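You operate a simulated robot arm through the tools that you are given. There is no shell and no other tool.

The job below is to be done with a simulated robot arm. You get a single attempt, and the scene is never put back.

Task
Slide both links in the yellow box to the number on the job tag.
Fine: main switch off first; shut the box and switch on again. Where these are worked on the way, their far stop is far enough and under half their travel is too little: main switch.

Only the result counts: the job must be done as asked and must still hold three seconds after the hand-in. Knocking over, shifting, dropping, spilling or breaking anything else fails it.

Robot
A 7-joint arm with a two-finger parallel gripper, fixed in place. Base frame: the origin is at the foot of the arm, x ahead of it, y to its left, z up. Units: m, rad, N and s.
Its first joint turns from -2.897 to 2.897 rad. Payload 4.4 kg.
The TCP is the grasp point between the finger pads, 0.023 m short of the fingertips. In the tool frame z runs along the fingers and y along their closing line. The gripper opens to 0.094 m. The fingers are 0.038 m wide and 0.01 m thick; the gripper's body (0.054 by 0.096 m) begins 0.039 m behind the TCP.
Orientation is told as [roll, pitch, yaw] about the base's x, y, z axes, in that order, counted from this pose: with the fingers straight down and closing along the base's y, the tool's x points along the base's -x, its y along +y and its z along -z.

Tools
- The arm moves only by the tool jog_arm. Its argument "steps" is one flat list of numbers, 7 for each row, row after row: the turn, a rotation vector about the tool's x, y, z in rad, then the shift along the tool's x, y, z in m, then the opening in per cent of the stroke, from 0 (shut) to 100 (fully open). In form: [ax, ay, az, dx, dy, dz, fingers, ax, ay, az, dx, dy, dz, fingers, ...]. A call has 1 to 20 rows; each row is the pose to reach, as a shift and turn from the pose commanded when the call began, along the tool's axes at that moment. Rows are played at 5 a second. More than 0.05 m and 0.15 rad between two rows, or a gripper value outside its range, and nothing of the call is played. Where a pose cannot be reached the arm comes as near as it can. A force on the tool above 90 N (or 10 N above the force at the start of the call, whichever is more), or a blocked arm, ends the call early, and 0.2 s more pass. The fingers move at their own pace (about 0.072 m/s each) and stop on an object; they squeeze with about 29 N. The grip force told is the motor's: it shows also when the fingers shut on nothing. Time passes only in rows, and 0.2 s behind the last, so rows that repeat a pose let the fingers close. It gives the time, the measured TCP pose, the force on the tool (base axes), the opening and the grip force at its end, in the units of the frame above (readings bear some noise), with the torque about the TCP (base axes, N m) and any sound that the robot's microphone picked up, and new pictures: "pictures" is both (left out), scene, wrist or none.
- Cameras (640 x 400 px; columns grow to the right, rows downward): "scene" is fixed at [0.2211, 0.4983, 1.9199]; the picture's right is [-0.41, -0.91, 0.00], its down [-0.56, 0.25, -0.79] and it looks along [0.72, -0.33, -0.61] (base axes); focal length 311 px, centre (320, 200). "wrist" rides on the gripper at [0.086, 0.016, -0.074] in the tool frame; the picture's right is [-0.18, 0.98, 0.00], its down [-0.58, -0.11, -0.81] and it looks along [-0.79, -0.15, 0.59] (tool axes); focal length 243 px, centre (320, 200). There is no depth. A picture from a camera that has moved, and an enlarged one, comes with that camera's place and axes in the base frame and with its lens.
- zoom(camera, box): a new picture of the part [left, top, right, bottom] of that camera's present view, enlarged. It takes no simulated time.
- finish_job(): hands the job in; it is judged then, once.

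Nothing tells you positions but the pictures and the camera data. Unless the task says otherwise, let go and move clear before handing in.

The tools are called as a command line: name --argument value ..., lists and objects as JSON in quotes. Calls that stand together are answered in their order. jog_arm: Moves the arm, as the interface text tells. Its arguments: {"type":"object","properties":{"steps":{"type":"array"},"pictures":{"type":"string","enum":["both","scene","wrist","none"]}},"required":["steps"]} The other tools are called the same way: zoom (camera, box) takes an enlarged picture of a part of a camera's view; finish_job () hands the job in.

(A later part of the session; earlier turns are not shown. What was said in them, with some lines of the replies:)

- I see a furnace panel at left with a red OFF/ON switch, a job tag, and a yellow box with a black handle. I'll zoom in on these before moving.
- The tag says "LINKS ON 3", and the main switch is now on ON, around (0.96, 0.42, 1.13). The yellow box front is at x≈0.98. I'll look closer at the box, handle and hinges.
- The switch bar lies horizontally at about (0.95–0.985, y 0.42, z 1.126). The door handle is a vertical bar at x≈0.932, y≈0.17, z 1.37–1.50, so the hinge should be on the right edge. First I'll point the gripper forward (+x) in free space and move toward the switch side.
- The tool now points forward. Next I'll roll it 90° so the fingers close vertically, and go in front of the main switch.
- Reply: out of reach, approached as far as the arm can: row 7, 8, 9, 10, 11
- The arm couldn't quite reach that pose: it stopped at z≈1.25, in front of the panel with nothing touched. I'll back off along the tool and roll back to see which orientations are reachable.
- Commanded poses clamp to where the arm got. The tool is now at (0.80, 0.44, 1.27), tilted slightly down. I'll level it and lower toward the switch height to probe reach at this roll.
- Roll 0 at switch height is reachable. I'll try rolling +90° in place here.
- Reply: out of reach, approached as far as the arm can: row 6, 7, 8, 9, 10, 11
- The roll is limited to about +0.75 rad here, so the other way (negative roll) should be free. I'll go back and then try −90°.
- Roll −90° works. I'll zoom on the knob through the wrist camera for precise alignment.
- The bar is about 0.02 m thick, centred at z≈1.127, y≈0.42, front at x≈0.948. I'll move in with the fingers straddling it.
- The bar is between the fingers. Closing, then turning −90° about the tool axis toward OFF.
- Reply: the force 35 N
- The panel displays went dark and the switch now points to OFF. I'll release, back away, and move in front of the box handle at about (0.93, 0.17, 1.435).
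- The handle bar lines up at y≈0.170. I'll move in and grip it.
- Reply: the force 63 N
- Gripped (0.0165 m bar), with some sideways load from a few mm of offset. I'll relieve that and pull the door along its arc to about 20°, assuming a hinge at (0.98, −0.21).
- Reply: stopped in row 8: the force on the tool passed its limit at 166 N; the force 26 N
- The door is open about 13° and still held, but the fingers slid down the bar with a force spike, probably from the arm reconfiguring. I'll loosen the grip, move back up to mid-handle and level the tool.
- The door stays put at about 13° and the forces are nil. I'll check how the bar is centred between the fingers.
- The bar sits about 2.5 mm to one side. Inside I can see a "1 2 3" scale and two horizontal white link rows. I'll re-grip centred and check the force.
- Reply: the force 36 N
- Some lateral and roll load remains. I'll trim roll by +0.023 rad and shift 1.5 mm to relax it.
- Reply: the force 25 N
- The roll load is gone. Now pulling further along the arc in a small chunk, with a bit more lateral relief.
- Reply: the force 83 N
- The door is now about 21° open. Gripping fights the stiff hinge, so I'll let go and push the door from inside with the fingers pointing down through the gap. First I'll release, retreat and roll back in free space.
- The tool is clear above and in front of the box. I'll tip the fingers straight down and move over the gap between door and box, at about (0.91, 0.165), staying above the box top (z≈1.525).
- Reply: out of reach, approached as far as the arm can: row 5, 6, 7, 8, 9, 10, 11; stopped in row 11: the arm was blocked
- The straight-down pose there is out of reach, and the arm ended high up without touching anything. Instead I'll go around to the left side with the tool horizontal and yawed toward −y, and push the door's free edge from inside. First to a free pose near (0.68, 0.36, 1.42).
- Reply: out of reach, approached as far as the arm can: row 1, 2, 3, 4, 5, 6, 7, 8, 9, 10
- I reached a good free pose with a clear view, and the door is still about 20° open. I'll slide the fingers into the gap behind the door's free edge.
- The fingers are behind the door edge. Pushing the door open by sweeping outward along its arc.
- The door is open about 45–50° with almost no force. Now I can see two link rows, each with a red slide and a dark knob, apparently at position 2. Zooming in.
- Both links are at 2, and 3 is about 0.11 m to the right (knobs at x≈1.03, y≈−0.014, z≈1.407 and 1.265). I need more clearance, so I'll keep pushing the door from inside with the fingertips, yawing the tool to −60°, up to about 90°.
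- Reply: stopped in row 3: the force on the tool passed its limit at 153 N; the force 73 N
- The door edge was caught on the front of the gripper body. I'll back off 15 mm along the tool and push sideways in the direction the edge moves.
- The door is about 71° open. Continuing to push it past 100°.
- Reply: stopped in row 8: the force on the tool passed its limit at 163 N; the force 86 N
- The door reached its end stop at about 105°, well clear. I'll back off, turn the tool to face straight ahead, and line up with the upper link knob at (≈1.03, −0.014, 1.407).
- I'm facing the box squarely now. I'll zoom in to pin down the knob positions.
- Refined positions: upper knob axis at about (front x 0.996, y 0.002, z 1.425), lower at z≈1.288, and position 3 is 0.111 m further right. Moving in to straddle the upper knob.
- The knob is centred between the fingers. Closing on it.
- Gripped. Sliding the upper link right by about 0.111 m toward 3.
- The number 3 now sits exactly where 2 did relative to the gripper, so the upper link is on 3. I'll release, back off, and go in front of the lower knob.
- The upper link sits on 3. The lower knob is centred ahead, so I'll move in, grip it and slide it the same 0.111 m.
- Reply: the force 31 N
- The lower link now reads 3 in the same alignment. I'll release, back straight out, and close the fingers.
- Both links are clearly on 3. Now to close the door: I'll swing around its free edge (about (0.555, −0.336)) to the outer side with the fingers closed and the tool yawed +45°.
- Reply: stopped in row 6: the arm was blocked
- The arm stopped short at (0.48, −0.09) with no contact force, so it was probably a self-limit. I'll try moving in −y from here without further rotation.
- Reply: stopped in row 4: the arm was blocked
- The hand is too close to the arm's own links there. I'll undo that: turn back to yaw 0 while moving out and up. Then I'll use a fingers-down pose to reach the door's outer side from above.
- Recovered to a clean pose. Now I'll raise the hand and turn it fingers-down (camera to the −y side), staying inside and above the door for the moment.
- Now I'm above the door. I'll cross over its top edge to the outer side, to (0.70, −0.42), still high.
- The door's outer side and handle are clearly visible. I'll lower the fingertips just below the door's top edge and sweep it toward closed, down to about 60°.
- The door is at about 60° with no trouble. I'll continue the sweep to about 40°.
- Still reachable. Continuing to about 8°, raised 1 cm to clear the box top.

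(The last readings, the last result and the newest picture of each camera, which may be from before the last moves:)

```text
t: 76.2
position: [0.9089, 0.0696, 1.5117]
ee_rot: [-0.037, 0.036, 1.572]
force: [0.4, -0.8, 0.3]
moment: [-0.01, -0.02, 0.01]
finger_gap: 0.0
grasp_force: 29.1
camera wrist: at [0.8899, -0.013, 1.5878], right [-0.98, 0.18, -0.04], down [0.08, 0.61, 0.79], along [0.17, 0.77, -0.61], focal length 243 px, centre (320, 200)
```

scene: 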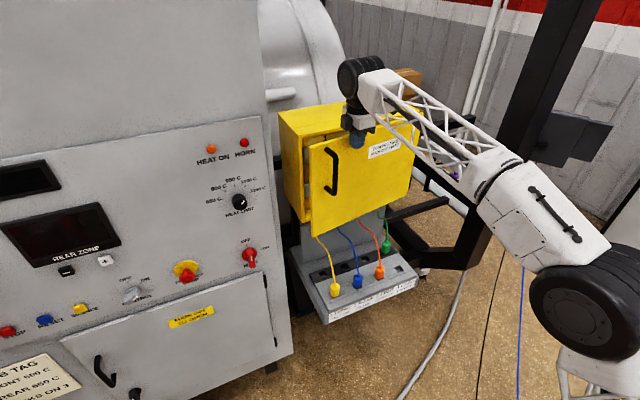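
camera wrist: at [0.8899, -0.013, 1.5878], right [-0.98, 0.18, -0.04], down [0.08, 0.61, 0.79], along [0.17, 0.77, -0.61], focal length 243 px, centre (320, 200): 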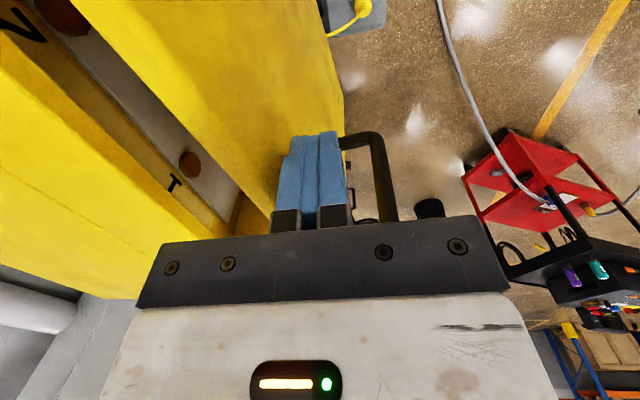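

Nearly closed. Pushing the last few centimetres to shut it.

jog_arm --steps '[0, 0, 0, -0.002, -0.018, 0, 0, 0, 0, 0, -0.004, -0.034, 0, 0, 0, 0, 0, -0.006, -0.046, 0, 0, 0, 0, 0, -0.007, -0.054, 0, 0, 0, 0, 0, -0.007, -0.059, 0, 0, 0, 0, 0, -0.007, -0.063, 0, 0]'

zoom --camera "scene" --box '[270, 85, 430, 235]'

```text
t: 77.3
position: [0.9614, 0.0789, 1.5108]
ee_rot: [-0.024, 0.039, 1.57]
force: [-47.4, -1.1, -11.5]
moment: [0.04, 0.17, -0.15]
finger_gap: 0.0
grasp_force: 28.7
stopped in row 5: the force on the tool passed its limit at 113 N (the readings are from after the stop); the commanded pose is now the measured one
camera wrist: at [0.9433, -0.0059, 1.5884], right [-0.98, 0.18, -0.03], down [0.09, 0.61, 0.79], along [0.16, 0.77, -0.62], focal length 243 px, centre (320, 200)
```

scene: 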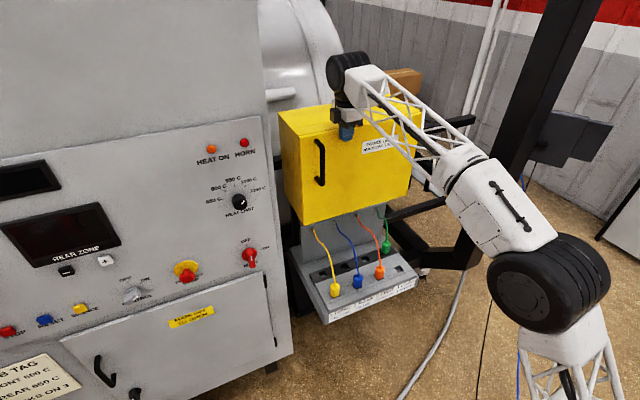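
wrist: 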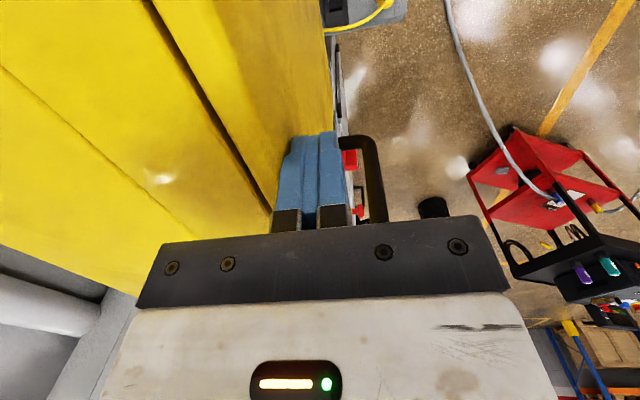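

```text
2.67 times, centred on (350, 160) of scene
camera zoom: at [0.2211, 0.4983, 1.9199], right [-0.41, -0.91, 0.0], down [-0.56, 0.25, -0.79], along [0.72, -0.33, -0.61], focal length 828 px, centre (240, 307)
```

zoom: 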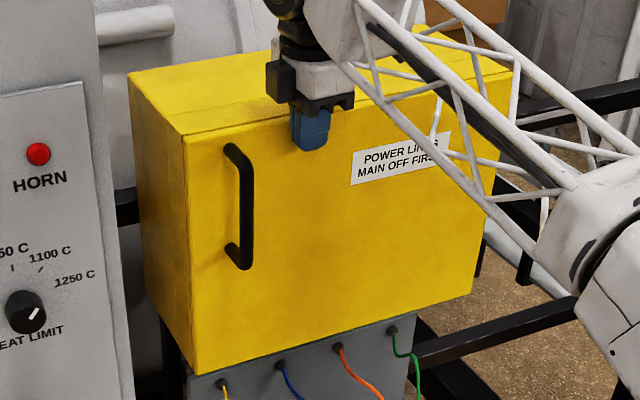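

The door is shut flush. I'll back away from it, then level the tool to point forward and head for the main switch.

jog_arm --steps '[0, 0, 0, 0, 0.035, 0, 0, 0, 0, 0, 0, 0.07, 0, 0, 0, 0, 0, 0, 0.105, 0, 0, 0, 0, 0, 0, 0.14, 0, 0, 0.1428, 0, 0, -0.0201, 0.151, 0.0084, 0, 0.2856, 0, 0, -0.0402, 0.162, 0.0167, 0, 0.4284, 0, 0, -0.0603, 0.1731, 0.0251, 0, 0.5712, 0, 0, -0.0804, 0.1841, 0.0335, 0, 0.714, 0, 0, -0.1005, 0.1951, 0.0419, 0, 0.8568, 0, 0, -0.1205, 0.2062, 0.0502, 0, 0.9996, 0, 0, -0.1406, 0.2172, 0.0586, 0, 1.1424, 0, 0, -0.1607, 0.2282, 0.067, 0, 1.2852, 0, 0, -0.1808, 0.2392, 0.0754, 0, 1.428, 0, 0, -0.2009, 0.2503, 0.0837, 0, 1.5708, 0, 0, -0.221, 0.2613, 0.0921, 0]'

zoom --camera "scene" --box '[270, 85, 430, 185]'

```text
t: 80.5
position: [0.7041, 0.2957, 1.4035]
ee_rot: [-1.601, 0.034, 1.57]
force: [0.4, 0.2, -0.3]
moment: [0.02, 0.06, -0.02]
finger_gap: 0.0
grasp_force: 29.2
camera wrist: at [0.6292, 0.2078, 1.3883], right [0.03, 0.15, -0.99], down [-0.81, 0.58, 0.06], along [0.59, 0.8, 0.14], focal length 243 px, centre (320, 200)
```

scene: 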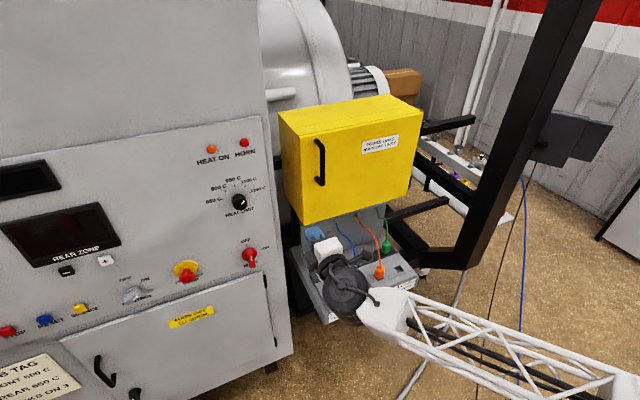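
wrist: 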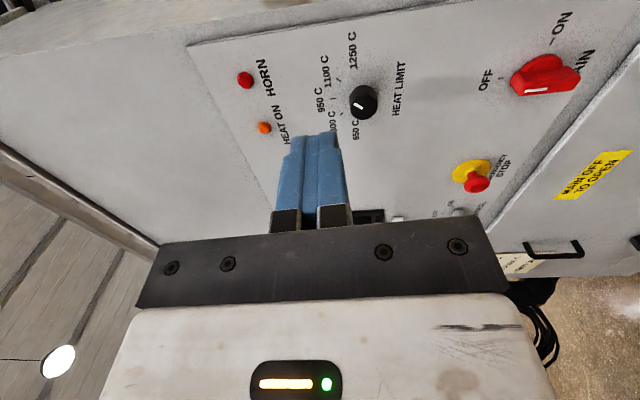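

```text
4.00 times, centred on (350, 135) of scene
camera zoom: at [0.2211, 0.4983, 1.9199], right [-0.41, -0.91, 0.0], down [-0.56, 0.25, -0.79], along [0.72, -0.33, -0.61], focal length 1243 px, centre (200, 460)
```

zoom: 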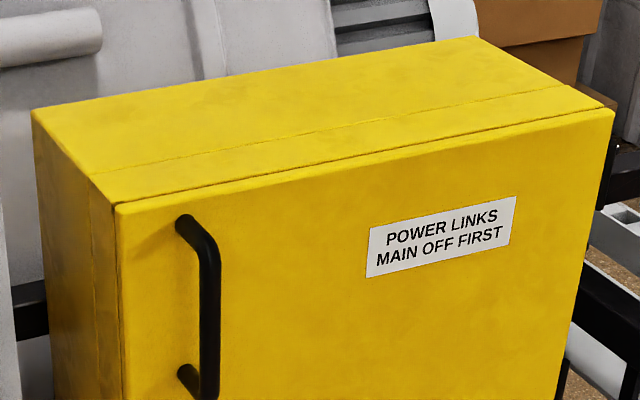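

The box looks identical to its original shut state. Moving in front of the main switch, then rolling so the fingers straddle the now-vertical bar.

jog_arm --steps '[-0.004, 0, 0, -0.0167, 0.0343, 0.0109, 60, -0.008, 0, 0, -0.0334, 0.0687, 0.0217, 60, -0.013, 0, 0, -0.0501, 0.103, 0.0326, 60, -0.017, 0, 0, -0.0668, 0.1373, 0.0435, 60, -0.021, 0, 0, -0.0834, 0.1717, 0.0543, 60, -0.025, 0, 0, -0.1001, 0.206, 0.0652, 60, -0.03, 0, 0, -0.1168, 0.2404, 0.076, 60, -0.034, 0, 0, -0.1335, 0.2747, 0.0869, 60]' --pictures "none"

jog_arm --steps '[0, 0, -0.1428, 0, 0, 0, 60, 0, 0, -0.2856, 0, 0, 0, 60, 0, 0, -0.4284, 0, 0, 0, 60, 0, 0, -0.5712, 0, 0, 0, 60, 0, 0, -0.714, 0, 0, 0, 60, 0, 0, -0.8568, 0, 0, 0, 60, 0, 0, -0.9996, 0, 0, 0, 60, 0, 0, -1.1424, 0, 0, 0, 60, 0, 0, -1.2852, 0, 0, 0, 60, 0, 0, -1.428, 0, 0, 0, 60, 0, 0, -1.5708, 0, 0, 0, 60]'

```text
t: 82.3
position: [0.7979, 0.4177, 1.1255]
ee_rot: [-1.562, 0.037, 1.571]
force: [-0.4, -0.2, -0.1]
moment: [0.02, 0.04, 0.01]
finger_gap: 0.0565
grasp_force: 0.1
```

```text
t: 84.7
position: [0.7993, 0.4176, 1.1257]
ee_rot: [1.371, 1.531, -1.769]
force: [0.9, -0.3, 0.0]
moment: [0.01, -0.01, 0.02]
finger_gap: 0.0564
grasp_force: 0.2
camera wrist: at [0.7246, 0.4051, 1.2133], right [0.0, -0.99, -0.14], down [-0.81, 0.09, -0.58], along [0.58, 0.12, -0.8], focal length 243 px, centre (320, 200)
```

scene: 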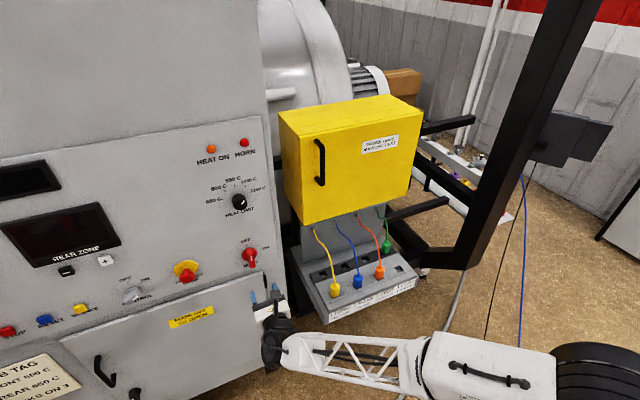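
wrist: 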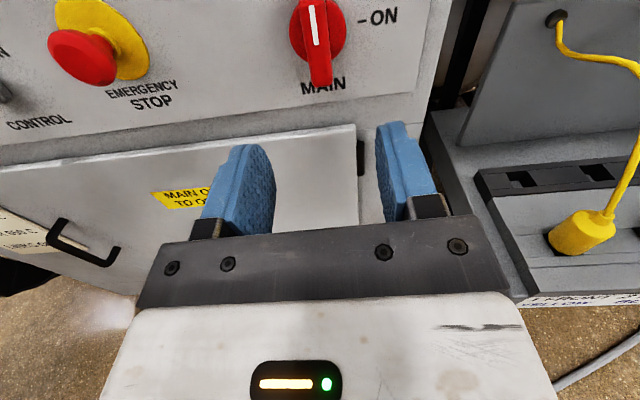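

The bar is centred at y≈0.421. Approaching and gripping it.

jog_arm --steps '[0, 0, 0, 0, -0.003, 0.04, 60, 0, 0, 0, 0, -0.003, 0.08, 60, 0, 0, 0, 0, -0.003, 0.115, 60, 0, 0, 0, 0, -0.003, 0.135, 60, 0, 0, 0, 0, -0.003, 0.148, 60, 0, 0, 0, 0, -0.003, 0.148, 0, 0, 0, 0, 0, -0.003, 0.148, 0, 0, 0, 0, 0, -0.003, 0.148, 0]'

```text
t: 86.5
position: [0.9454, 0.4202, 1.1258]
ee_rot: [1.379, 1.534, -1.764]
force: [0.5, -29.1, 4.6]
moment: [1.45, 0.69, 0.02]
finger_gap: 0.0203
grasp_force: 45.3
camera wrist: at [0.8723, 0.407, 1.2128], right [0.0, -0.99, -0.15], down [-0.81, 0.09, -0.58], along [0.59, 0.12, -0.8], focal length 243 px, centre (320, 200)
```

scene: 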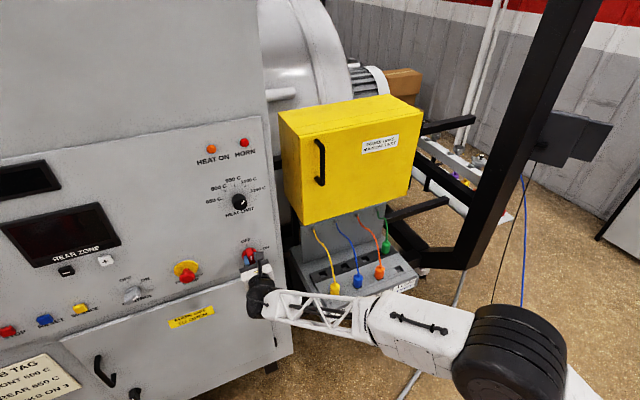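
wrist: 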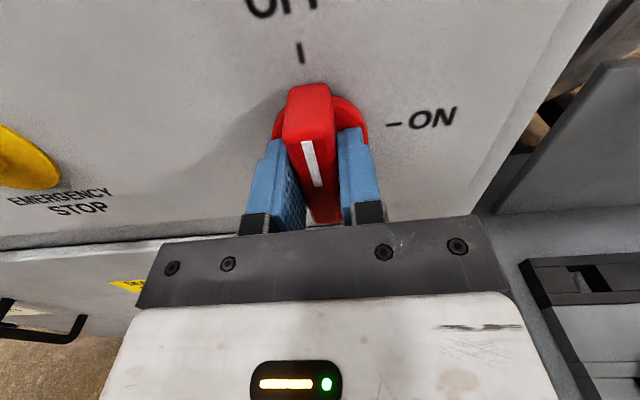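

Gripped. Now turning +90° toward ON with a small centring shift.

jog_arm --steps '[0, 0, 0.05, -0.001, 0.002, 0, 0, 0, 0, 0.18, -0.002, 0.003, 0, 0, 0, 0, 0.31, -0.002, 0.003, 0, 0, 0, 0, 0.44, -0.002, 0.003, 0, 0, 0, 0, 0.57, -0.002, 0.003, 0, 0, 0, 0, 0.7, -0.002, 0.003, 0, 0, 0, 0, 0.83, -0.002, 0.003, 0, 0, 0, 0, 0.96, -0.002, 0.003, 0, 0, 0, 0, 1.09, -0.002, 0.003, 0, 0, 0, 0, 1.22, -0.002, 0.003, 0, 0, 0, 0, 1.35, -0.002, 0.003, 0, 0, 0, 0, 1.48, -0.002, 0.003, 0, 0, 0, 0, 1.6, -0.002, 0.003, 0]'

```text
refused: steps must hold 7 numbers for each row
```

I had an extra number in the row list; resending it correctly formatted.

jog_arm --steps '[0, 0, 0.05, -0.001, 0.002, 0, 0, 0, 0, 0.18, -0.002, 0.003, 0, 0, 0, 0, 0.31, -0.002, 0.003, 0, 0, 0, 0, 0.44, -0.002, 0.003, 0, 0, 0, 0, 0.57, -0.002, 0.003, 0, 0, 0, 0, 0.7, -0.002, 0.003, 0, 0, 0, 0, 0.83, -0.002, 0.003, 0, 0, 0, 0, 0.96, -0.002, 0.003, 0, 0, 0, 0, 1.09, -0.002, 0.003, 0, 0, 0, 0, 1.22, -0.002, 0.003, 0, 0, 0, 0, 1.35, -0.002, 0.003, 0, 0, 0, 0, 1.48, -0.002, 0.003, 0, 0, 0, 0, 1.6, -0.002, 0.003, 0, 0]'

```text
t: 89.3
position: [0.9456, 0.4184, 1.1246]
ee_rot: [-1.565, 0.008, 1.568]
force: [-18.9, 25.8, 52.9]
moment: [0.08, -1.4, 0.53]
finger_gap: 0.0197
grasp_force: 44.9
camera wrist: at [0.8712, 0.3311, 1.1094], right [0.0, 0.18, -0.98], down [-0.81, 0.58, 0.11], along [0.59, 0.79, 0.14], focal length 243 px, centre (320, 200)
```

scene: 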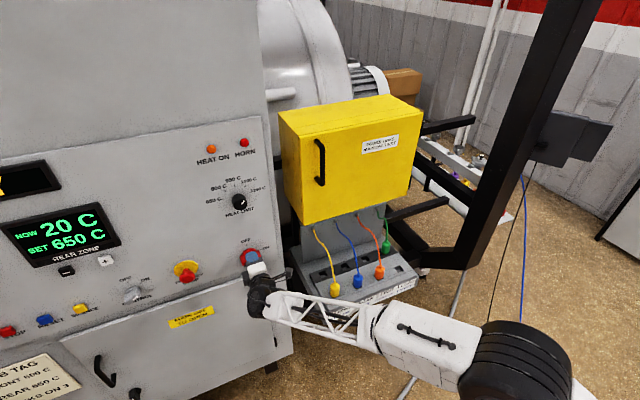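
wrist: 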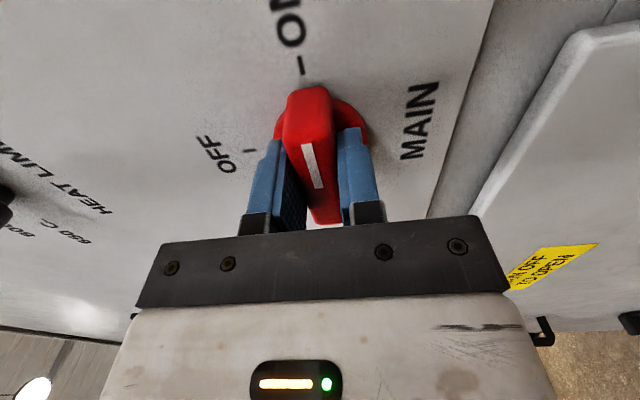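

The displays are back on and the bar is horizontal at ON. I'll nudge it slightly further to make sure it sits at its stop, then release and back away.

jog_arm --steps '[0, 0, 0.03, 0, 0, 0, 0, 0, 0, 0.05, 0, 0, 0, 0, 0, 0, 0.05, 0, 0, 0, 0]' --pictures "none"

jog_arm --steps '[0, 0, -0.03, 0, 0, 0, 0, 0, 0, -0.03, 0, 0, 0, 60, 0, 0, -0.03, 0, 0, 0, 60, 0, 0, -0.03, 0, 0, -0.03, 60, 0, 0, -0.03, 0, 0, -0.07, 60, 0, 0, -0.03, 0, 0, -0.11, 60, 0, 0, -0.03, 0, 0, -0.15, 60, 0, 0, -0.03, 0, 0, -0.19, 60, 0, 0, -0.03, 0, 0, -0.23, 60]'

zoom --camera "scene" --box '[160, 130, 300, 310]'

zoom --camera "scene" --box '[215, 230, 280, 280]'

```text
t: 90.1
position: [0.9454, 0.4176, 1.1254]
ee_rot: [-1.564, -0.041, 1.568]
force: [-25.8, 12.3, 58.2]
moment: [-1.88, -1.12, -0.26]
finger_gap: 0.0205
grasp_force: 45.0
```

```text
t: 92.1
position: [0.7169, 0.4194, 1.1244]
ee_rot: [-1.562, -0.011, 1.573]
force: [-0.3, -0.4, 1.3]
moment: [0.02, 0.0, -0.04]
finger_gap: 0.0564
grasp_force: 0.0
camera wrist: at [0.6416, 0.3324, 1.1071], right [-0.01, 0.19, -0.98], down [-0.81, 0.58, 0.12], along [0.59, 0.79, 0.15], focal length 243 px, centre (320, 200)
```

scene: 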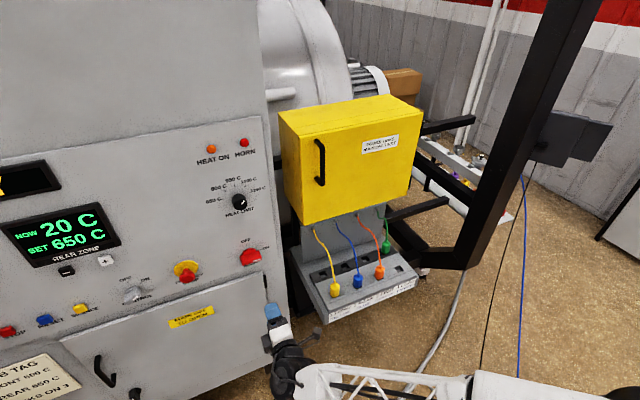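
wrist: 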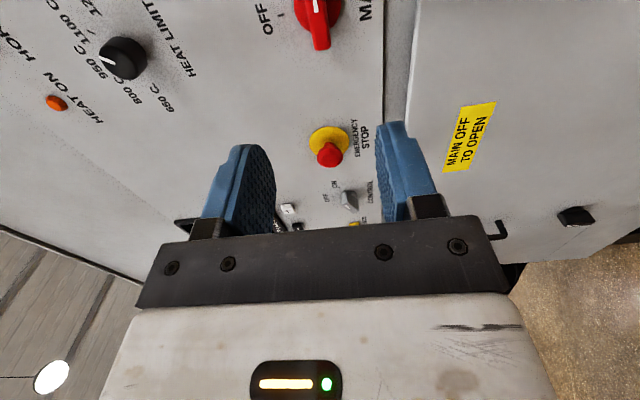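

```text
2.22 times, centred on (230, 220) of scene
camera zoom: at [0.2211, 0.4983, 1.9199], right [-0.41, -0.91, 0.0], down [-0.56, 0.25, -0.79], along [0.72, -0.33, -0.61], focal length 690 px, centre (520, 156)
```

zoom: 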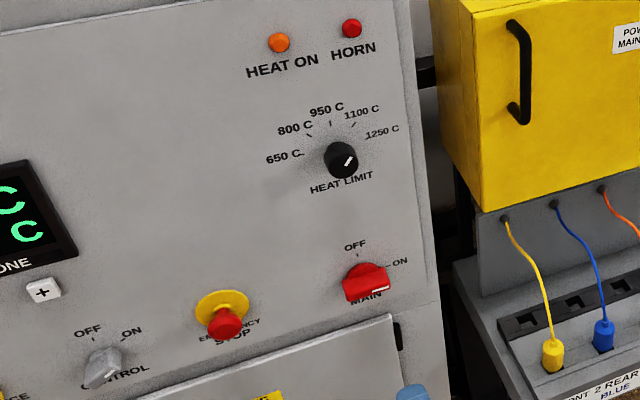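

```text
8.00 times, centred on (248, 255) of scene
camera zoom: at [0.2211, 0.4983, 1.9199], right [-0.41, -0.91, 0.0], down [-0.56, 0.25, -0.79], along [0.72, -0.33, -0.61], focal length 2485 px, centre (900, -240)
```

zoom: 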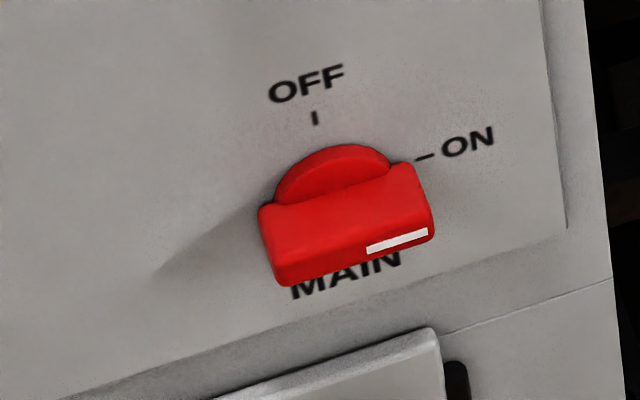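

The main switch looks exactly as it did at the start (ON), the displays are lit, the box is shut, both links are on 3, and the arm is clear. Handing in.

finish_job

```text
The job is handed in.
```

Both links in the yellow box are on 3, the number on the job tag, and the job is handed in. The result of the judging hasn't come back.

- **Order:** I turned the main switch to OFF before opening the box. After moving the links I shut the box, then turned the switch back to ON.
- **Links:** both started at 2. In the last view inside, both stood at 3.
- **Box:** it looks the same as it did before I opened it, with the door flush.
- **Main switch:** it is back at its ON stop and the panel displays are lit again.
- **Force stops:** while I worked the door, four moves were stopped by the force limit, with peaks of 113 to 166 N. They came while pulling the handle, when the door edge caught on the gripper, at the fully open stop, and when pushing it shut.
- **Surroundings:** I saw nothing knocked over, shifted or damaged in the pictures. The gripper has let go and the arm is clear of the panel.
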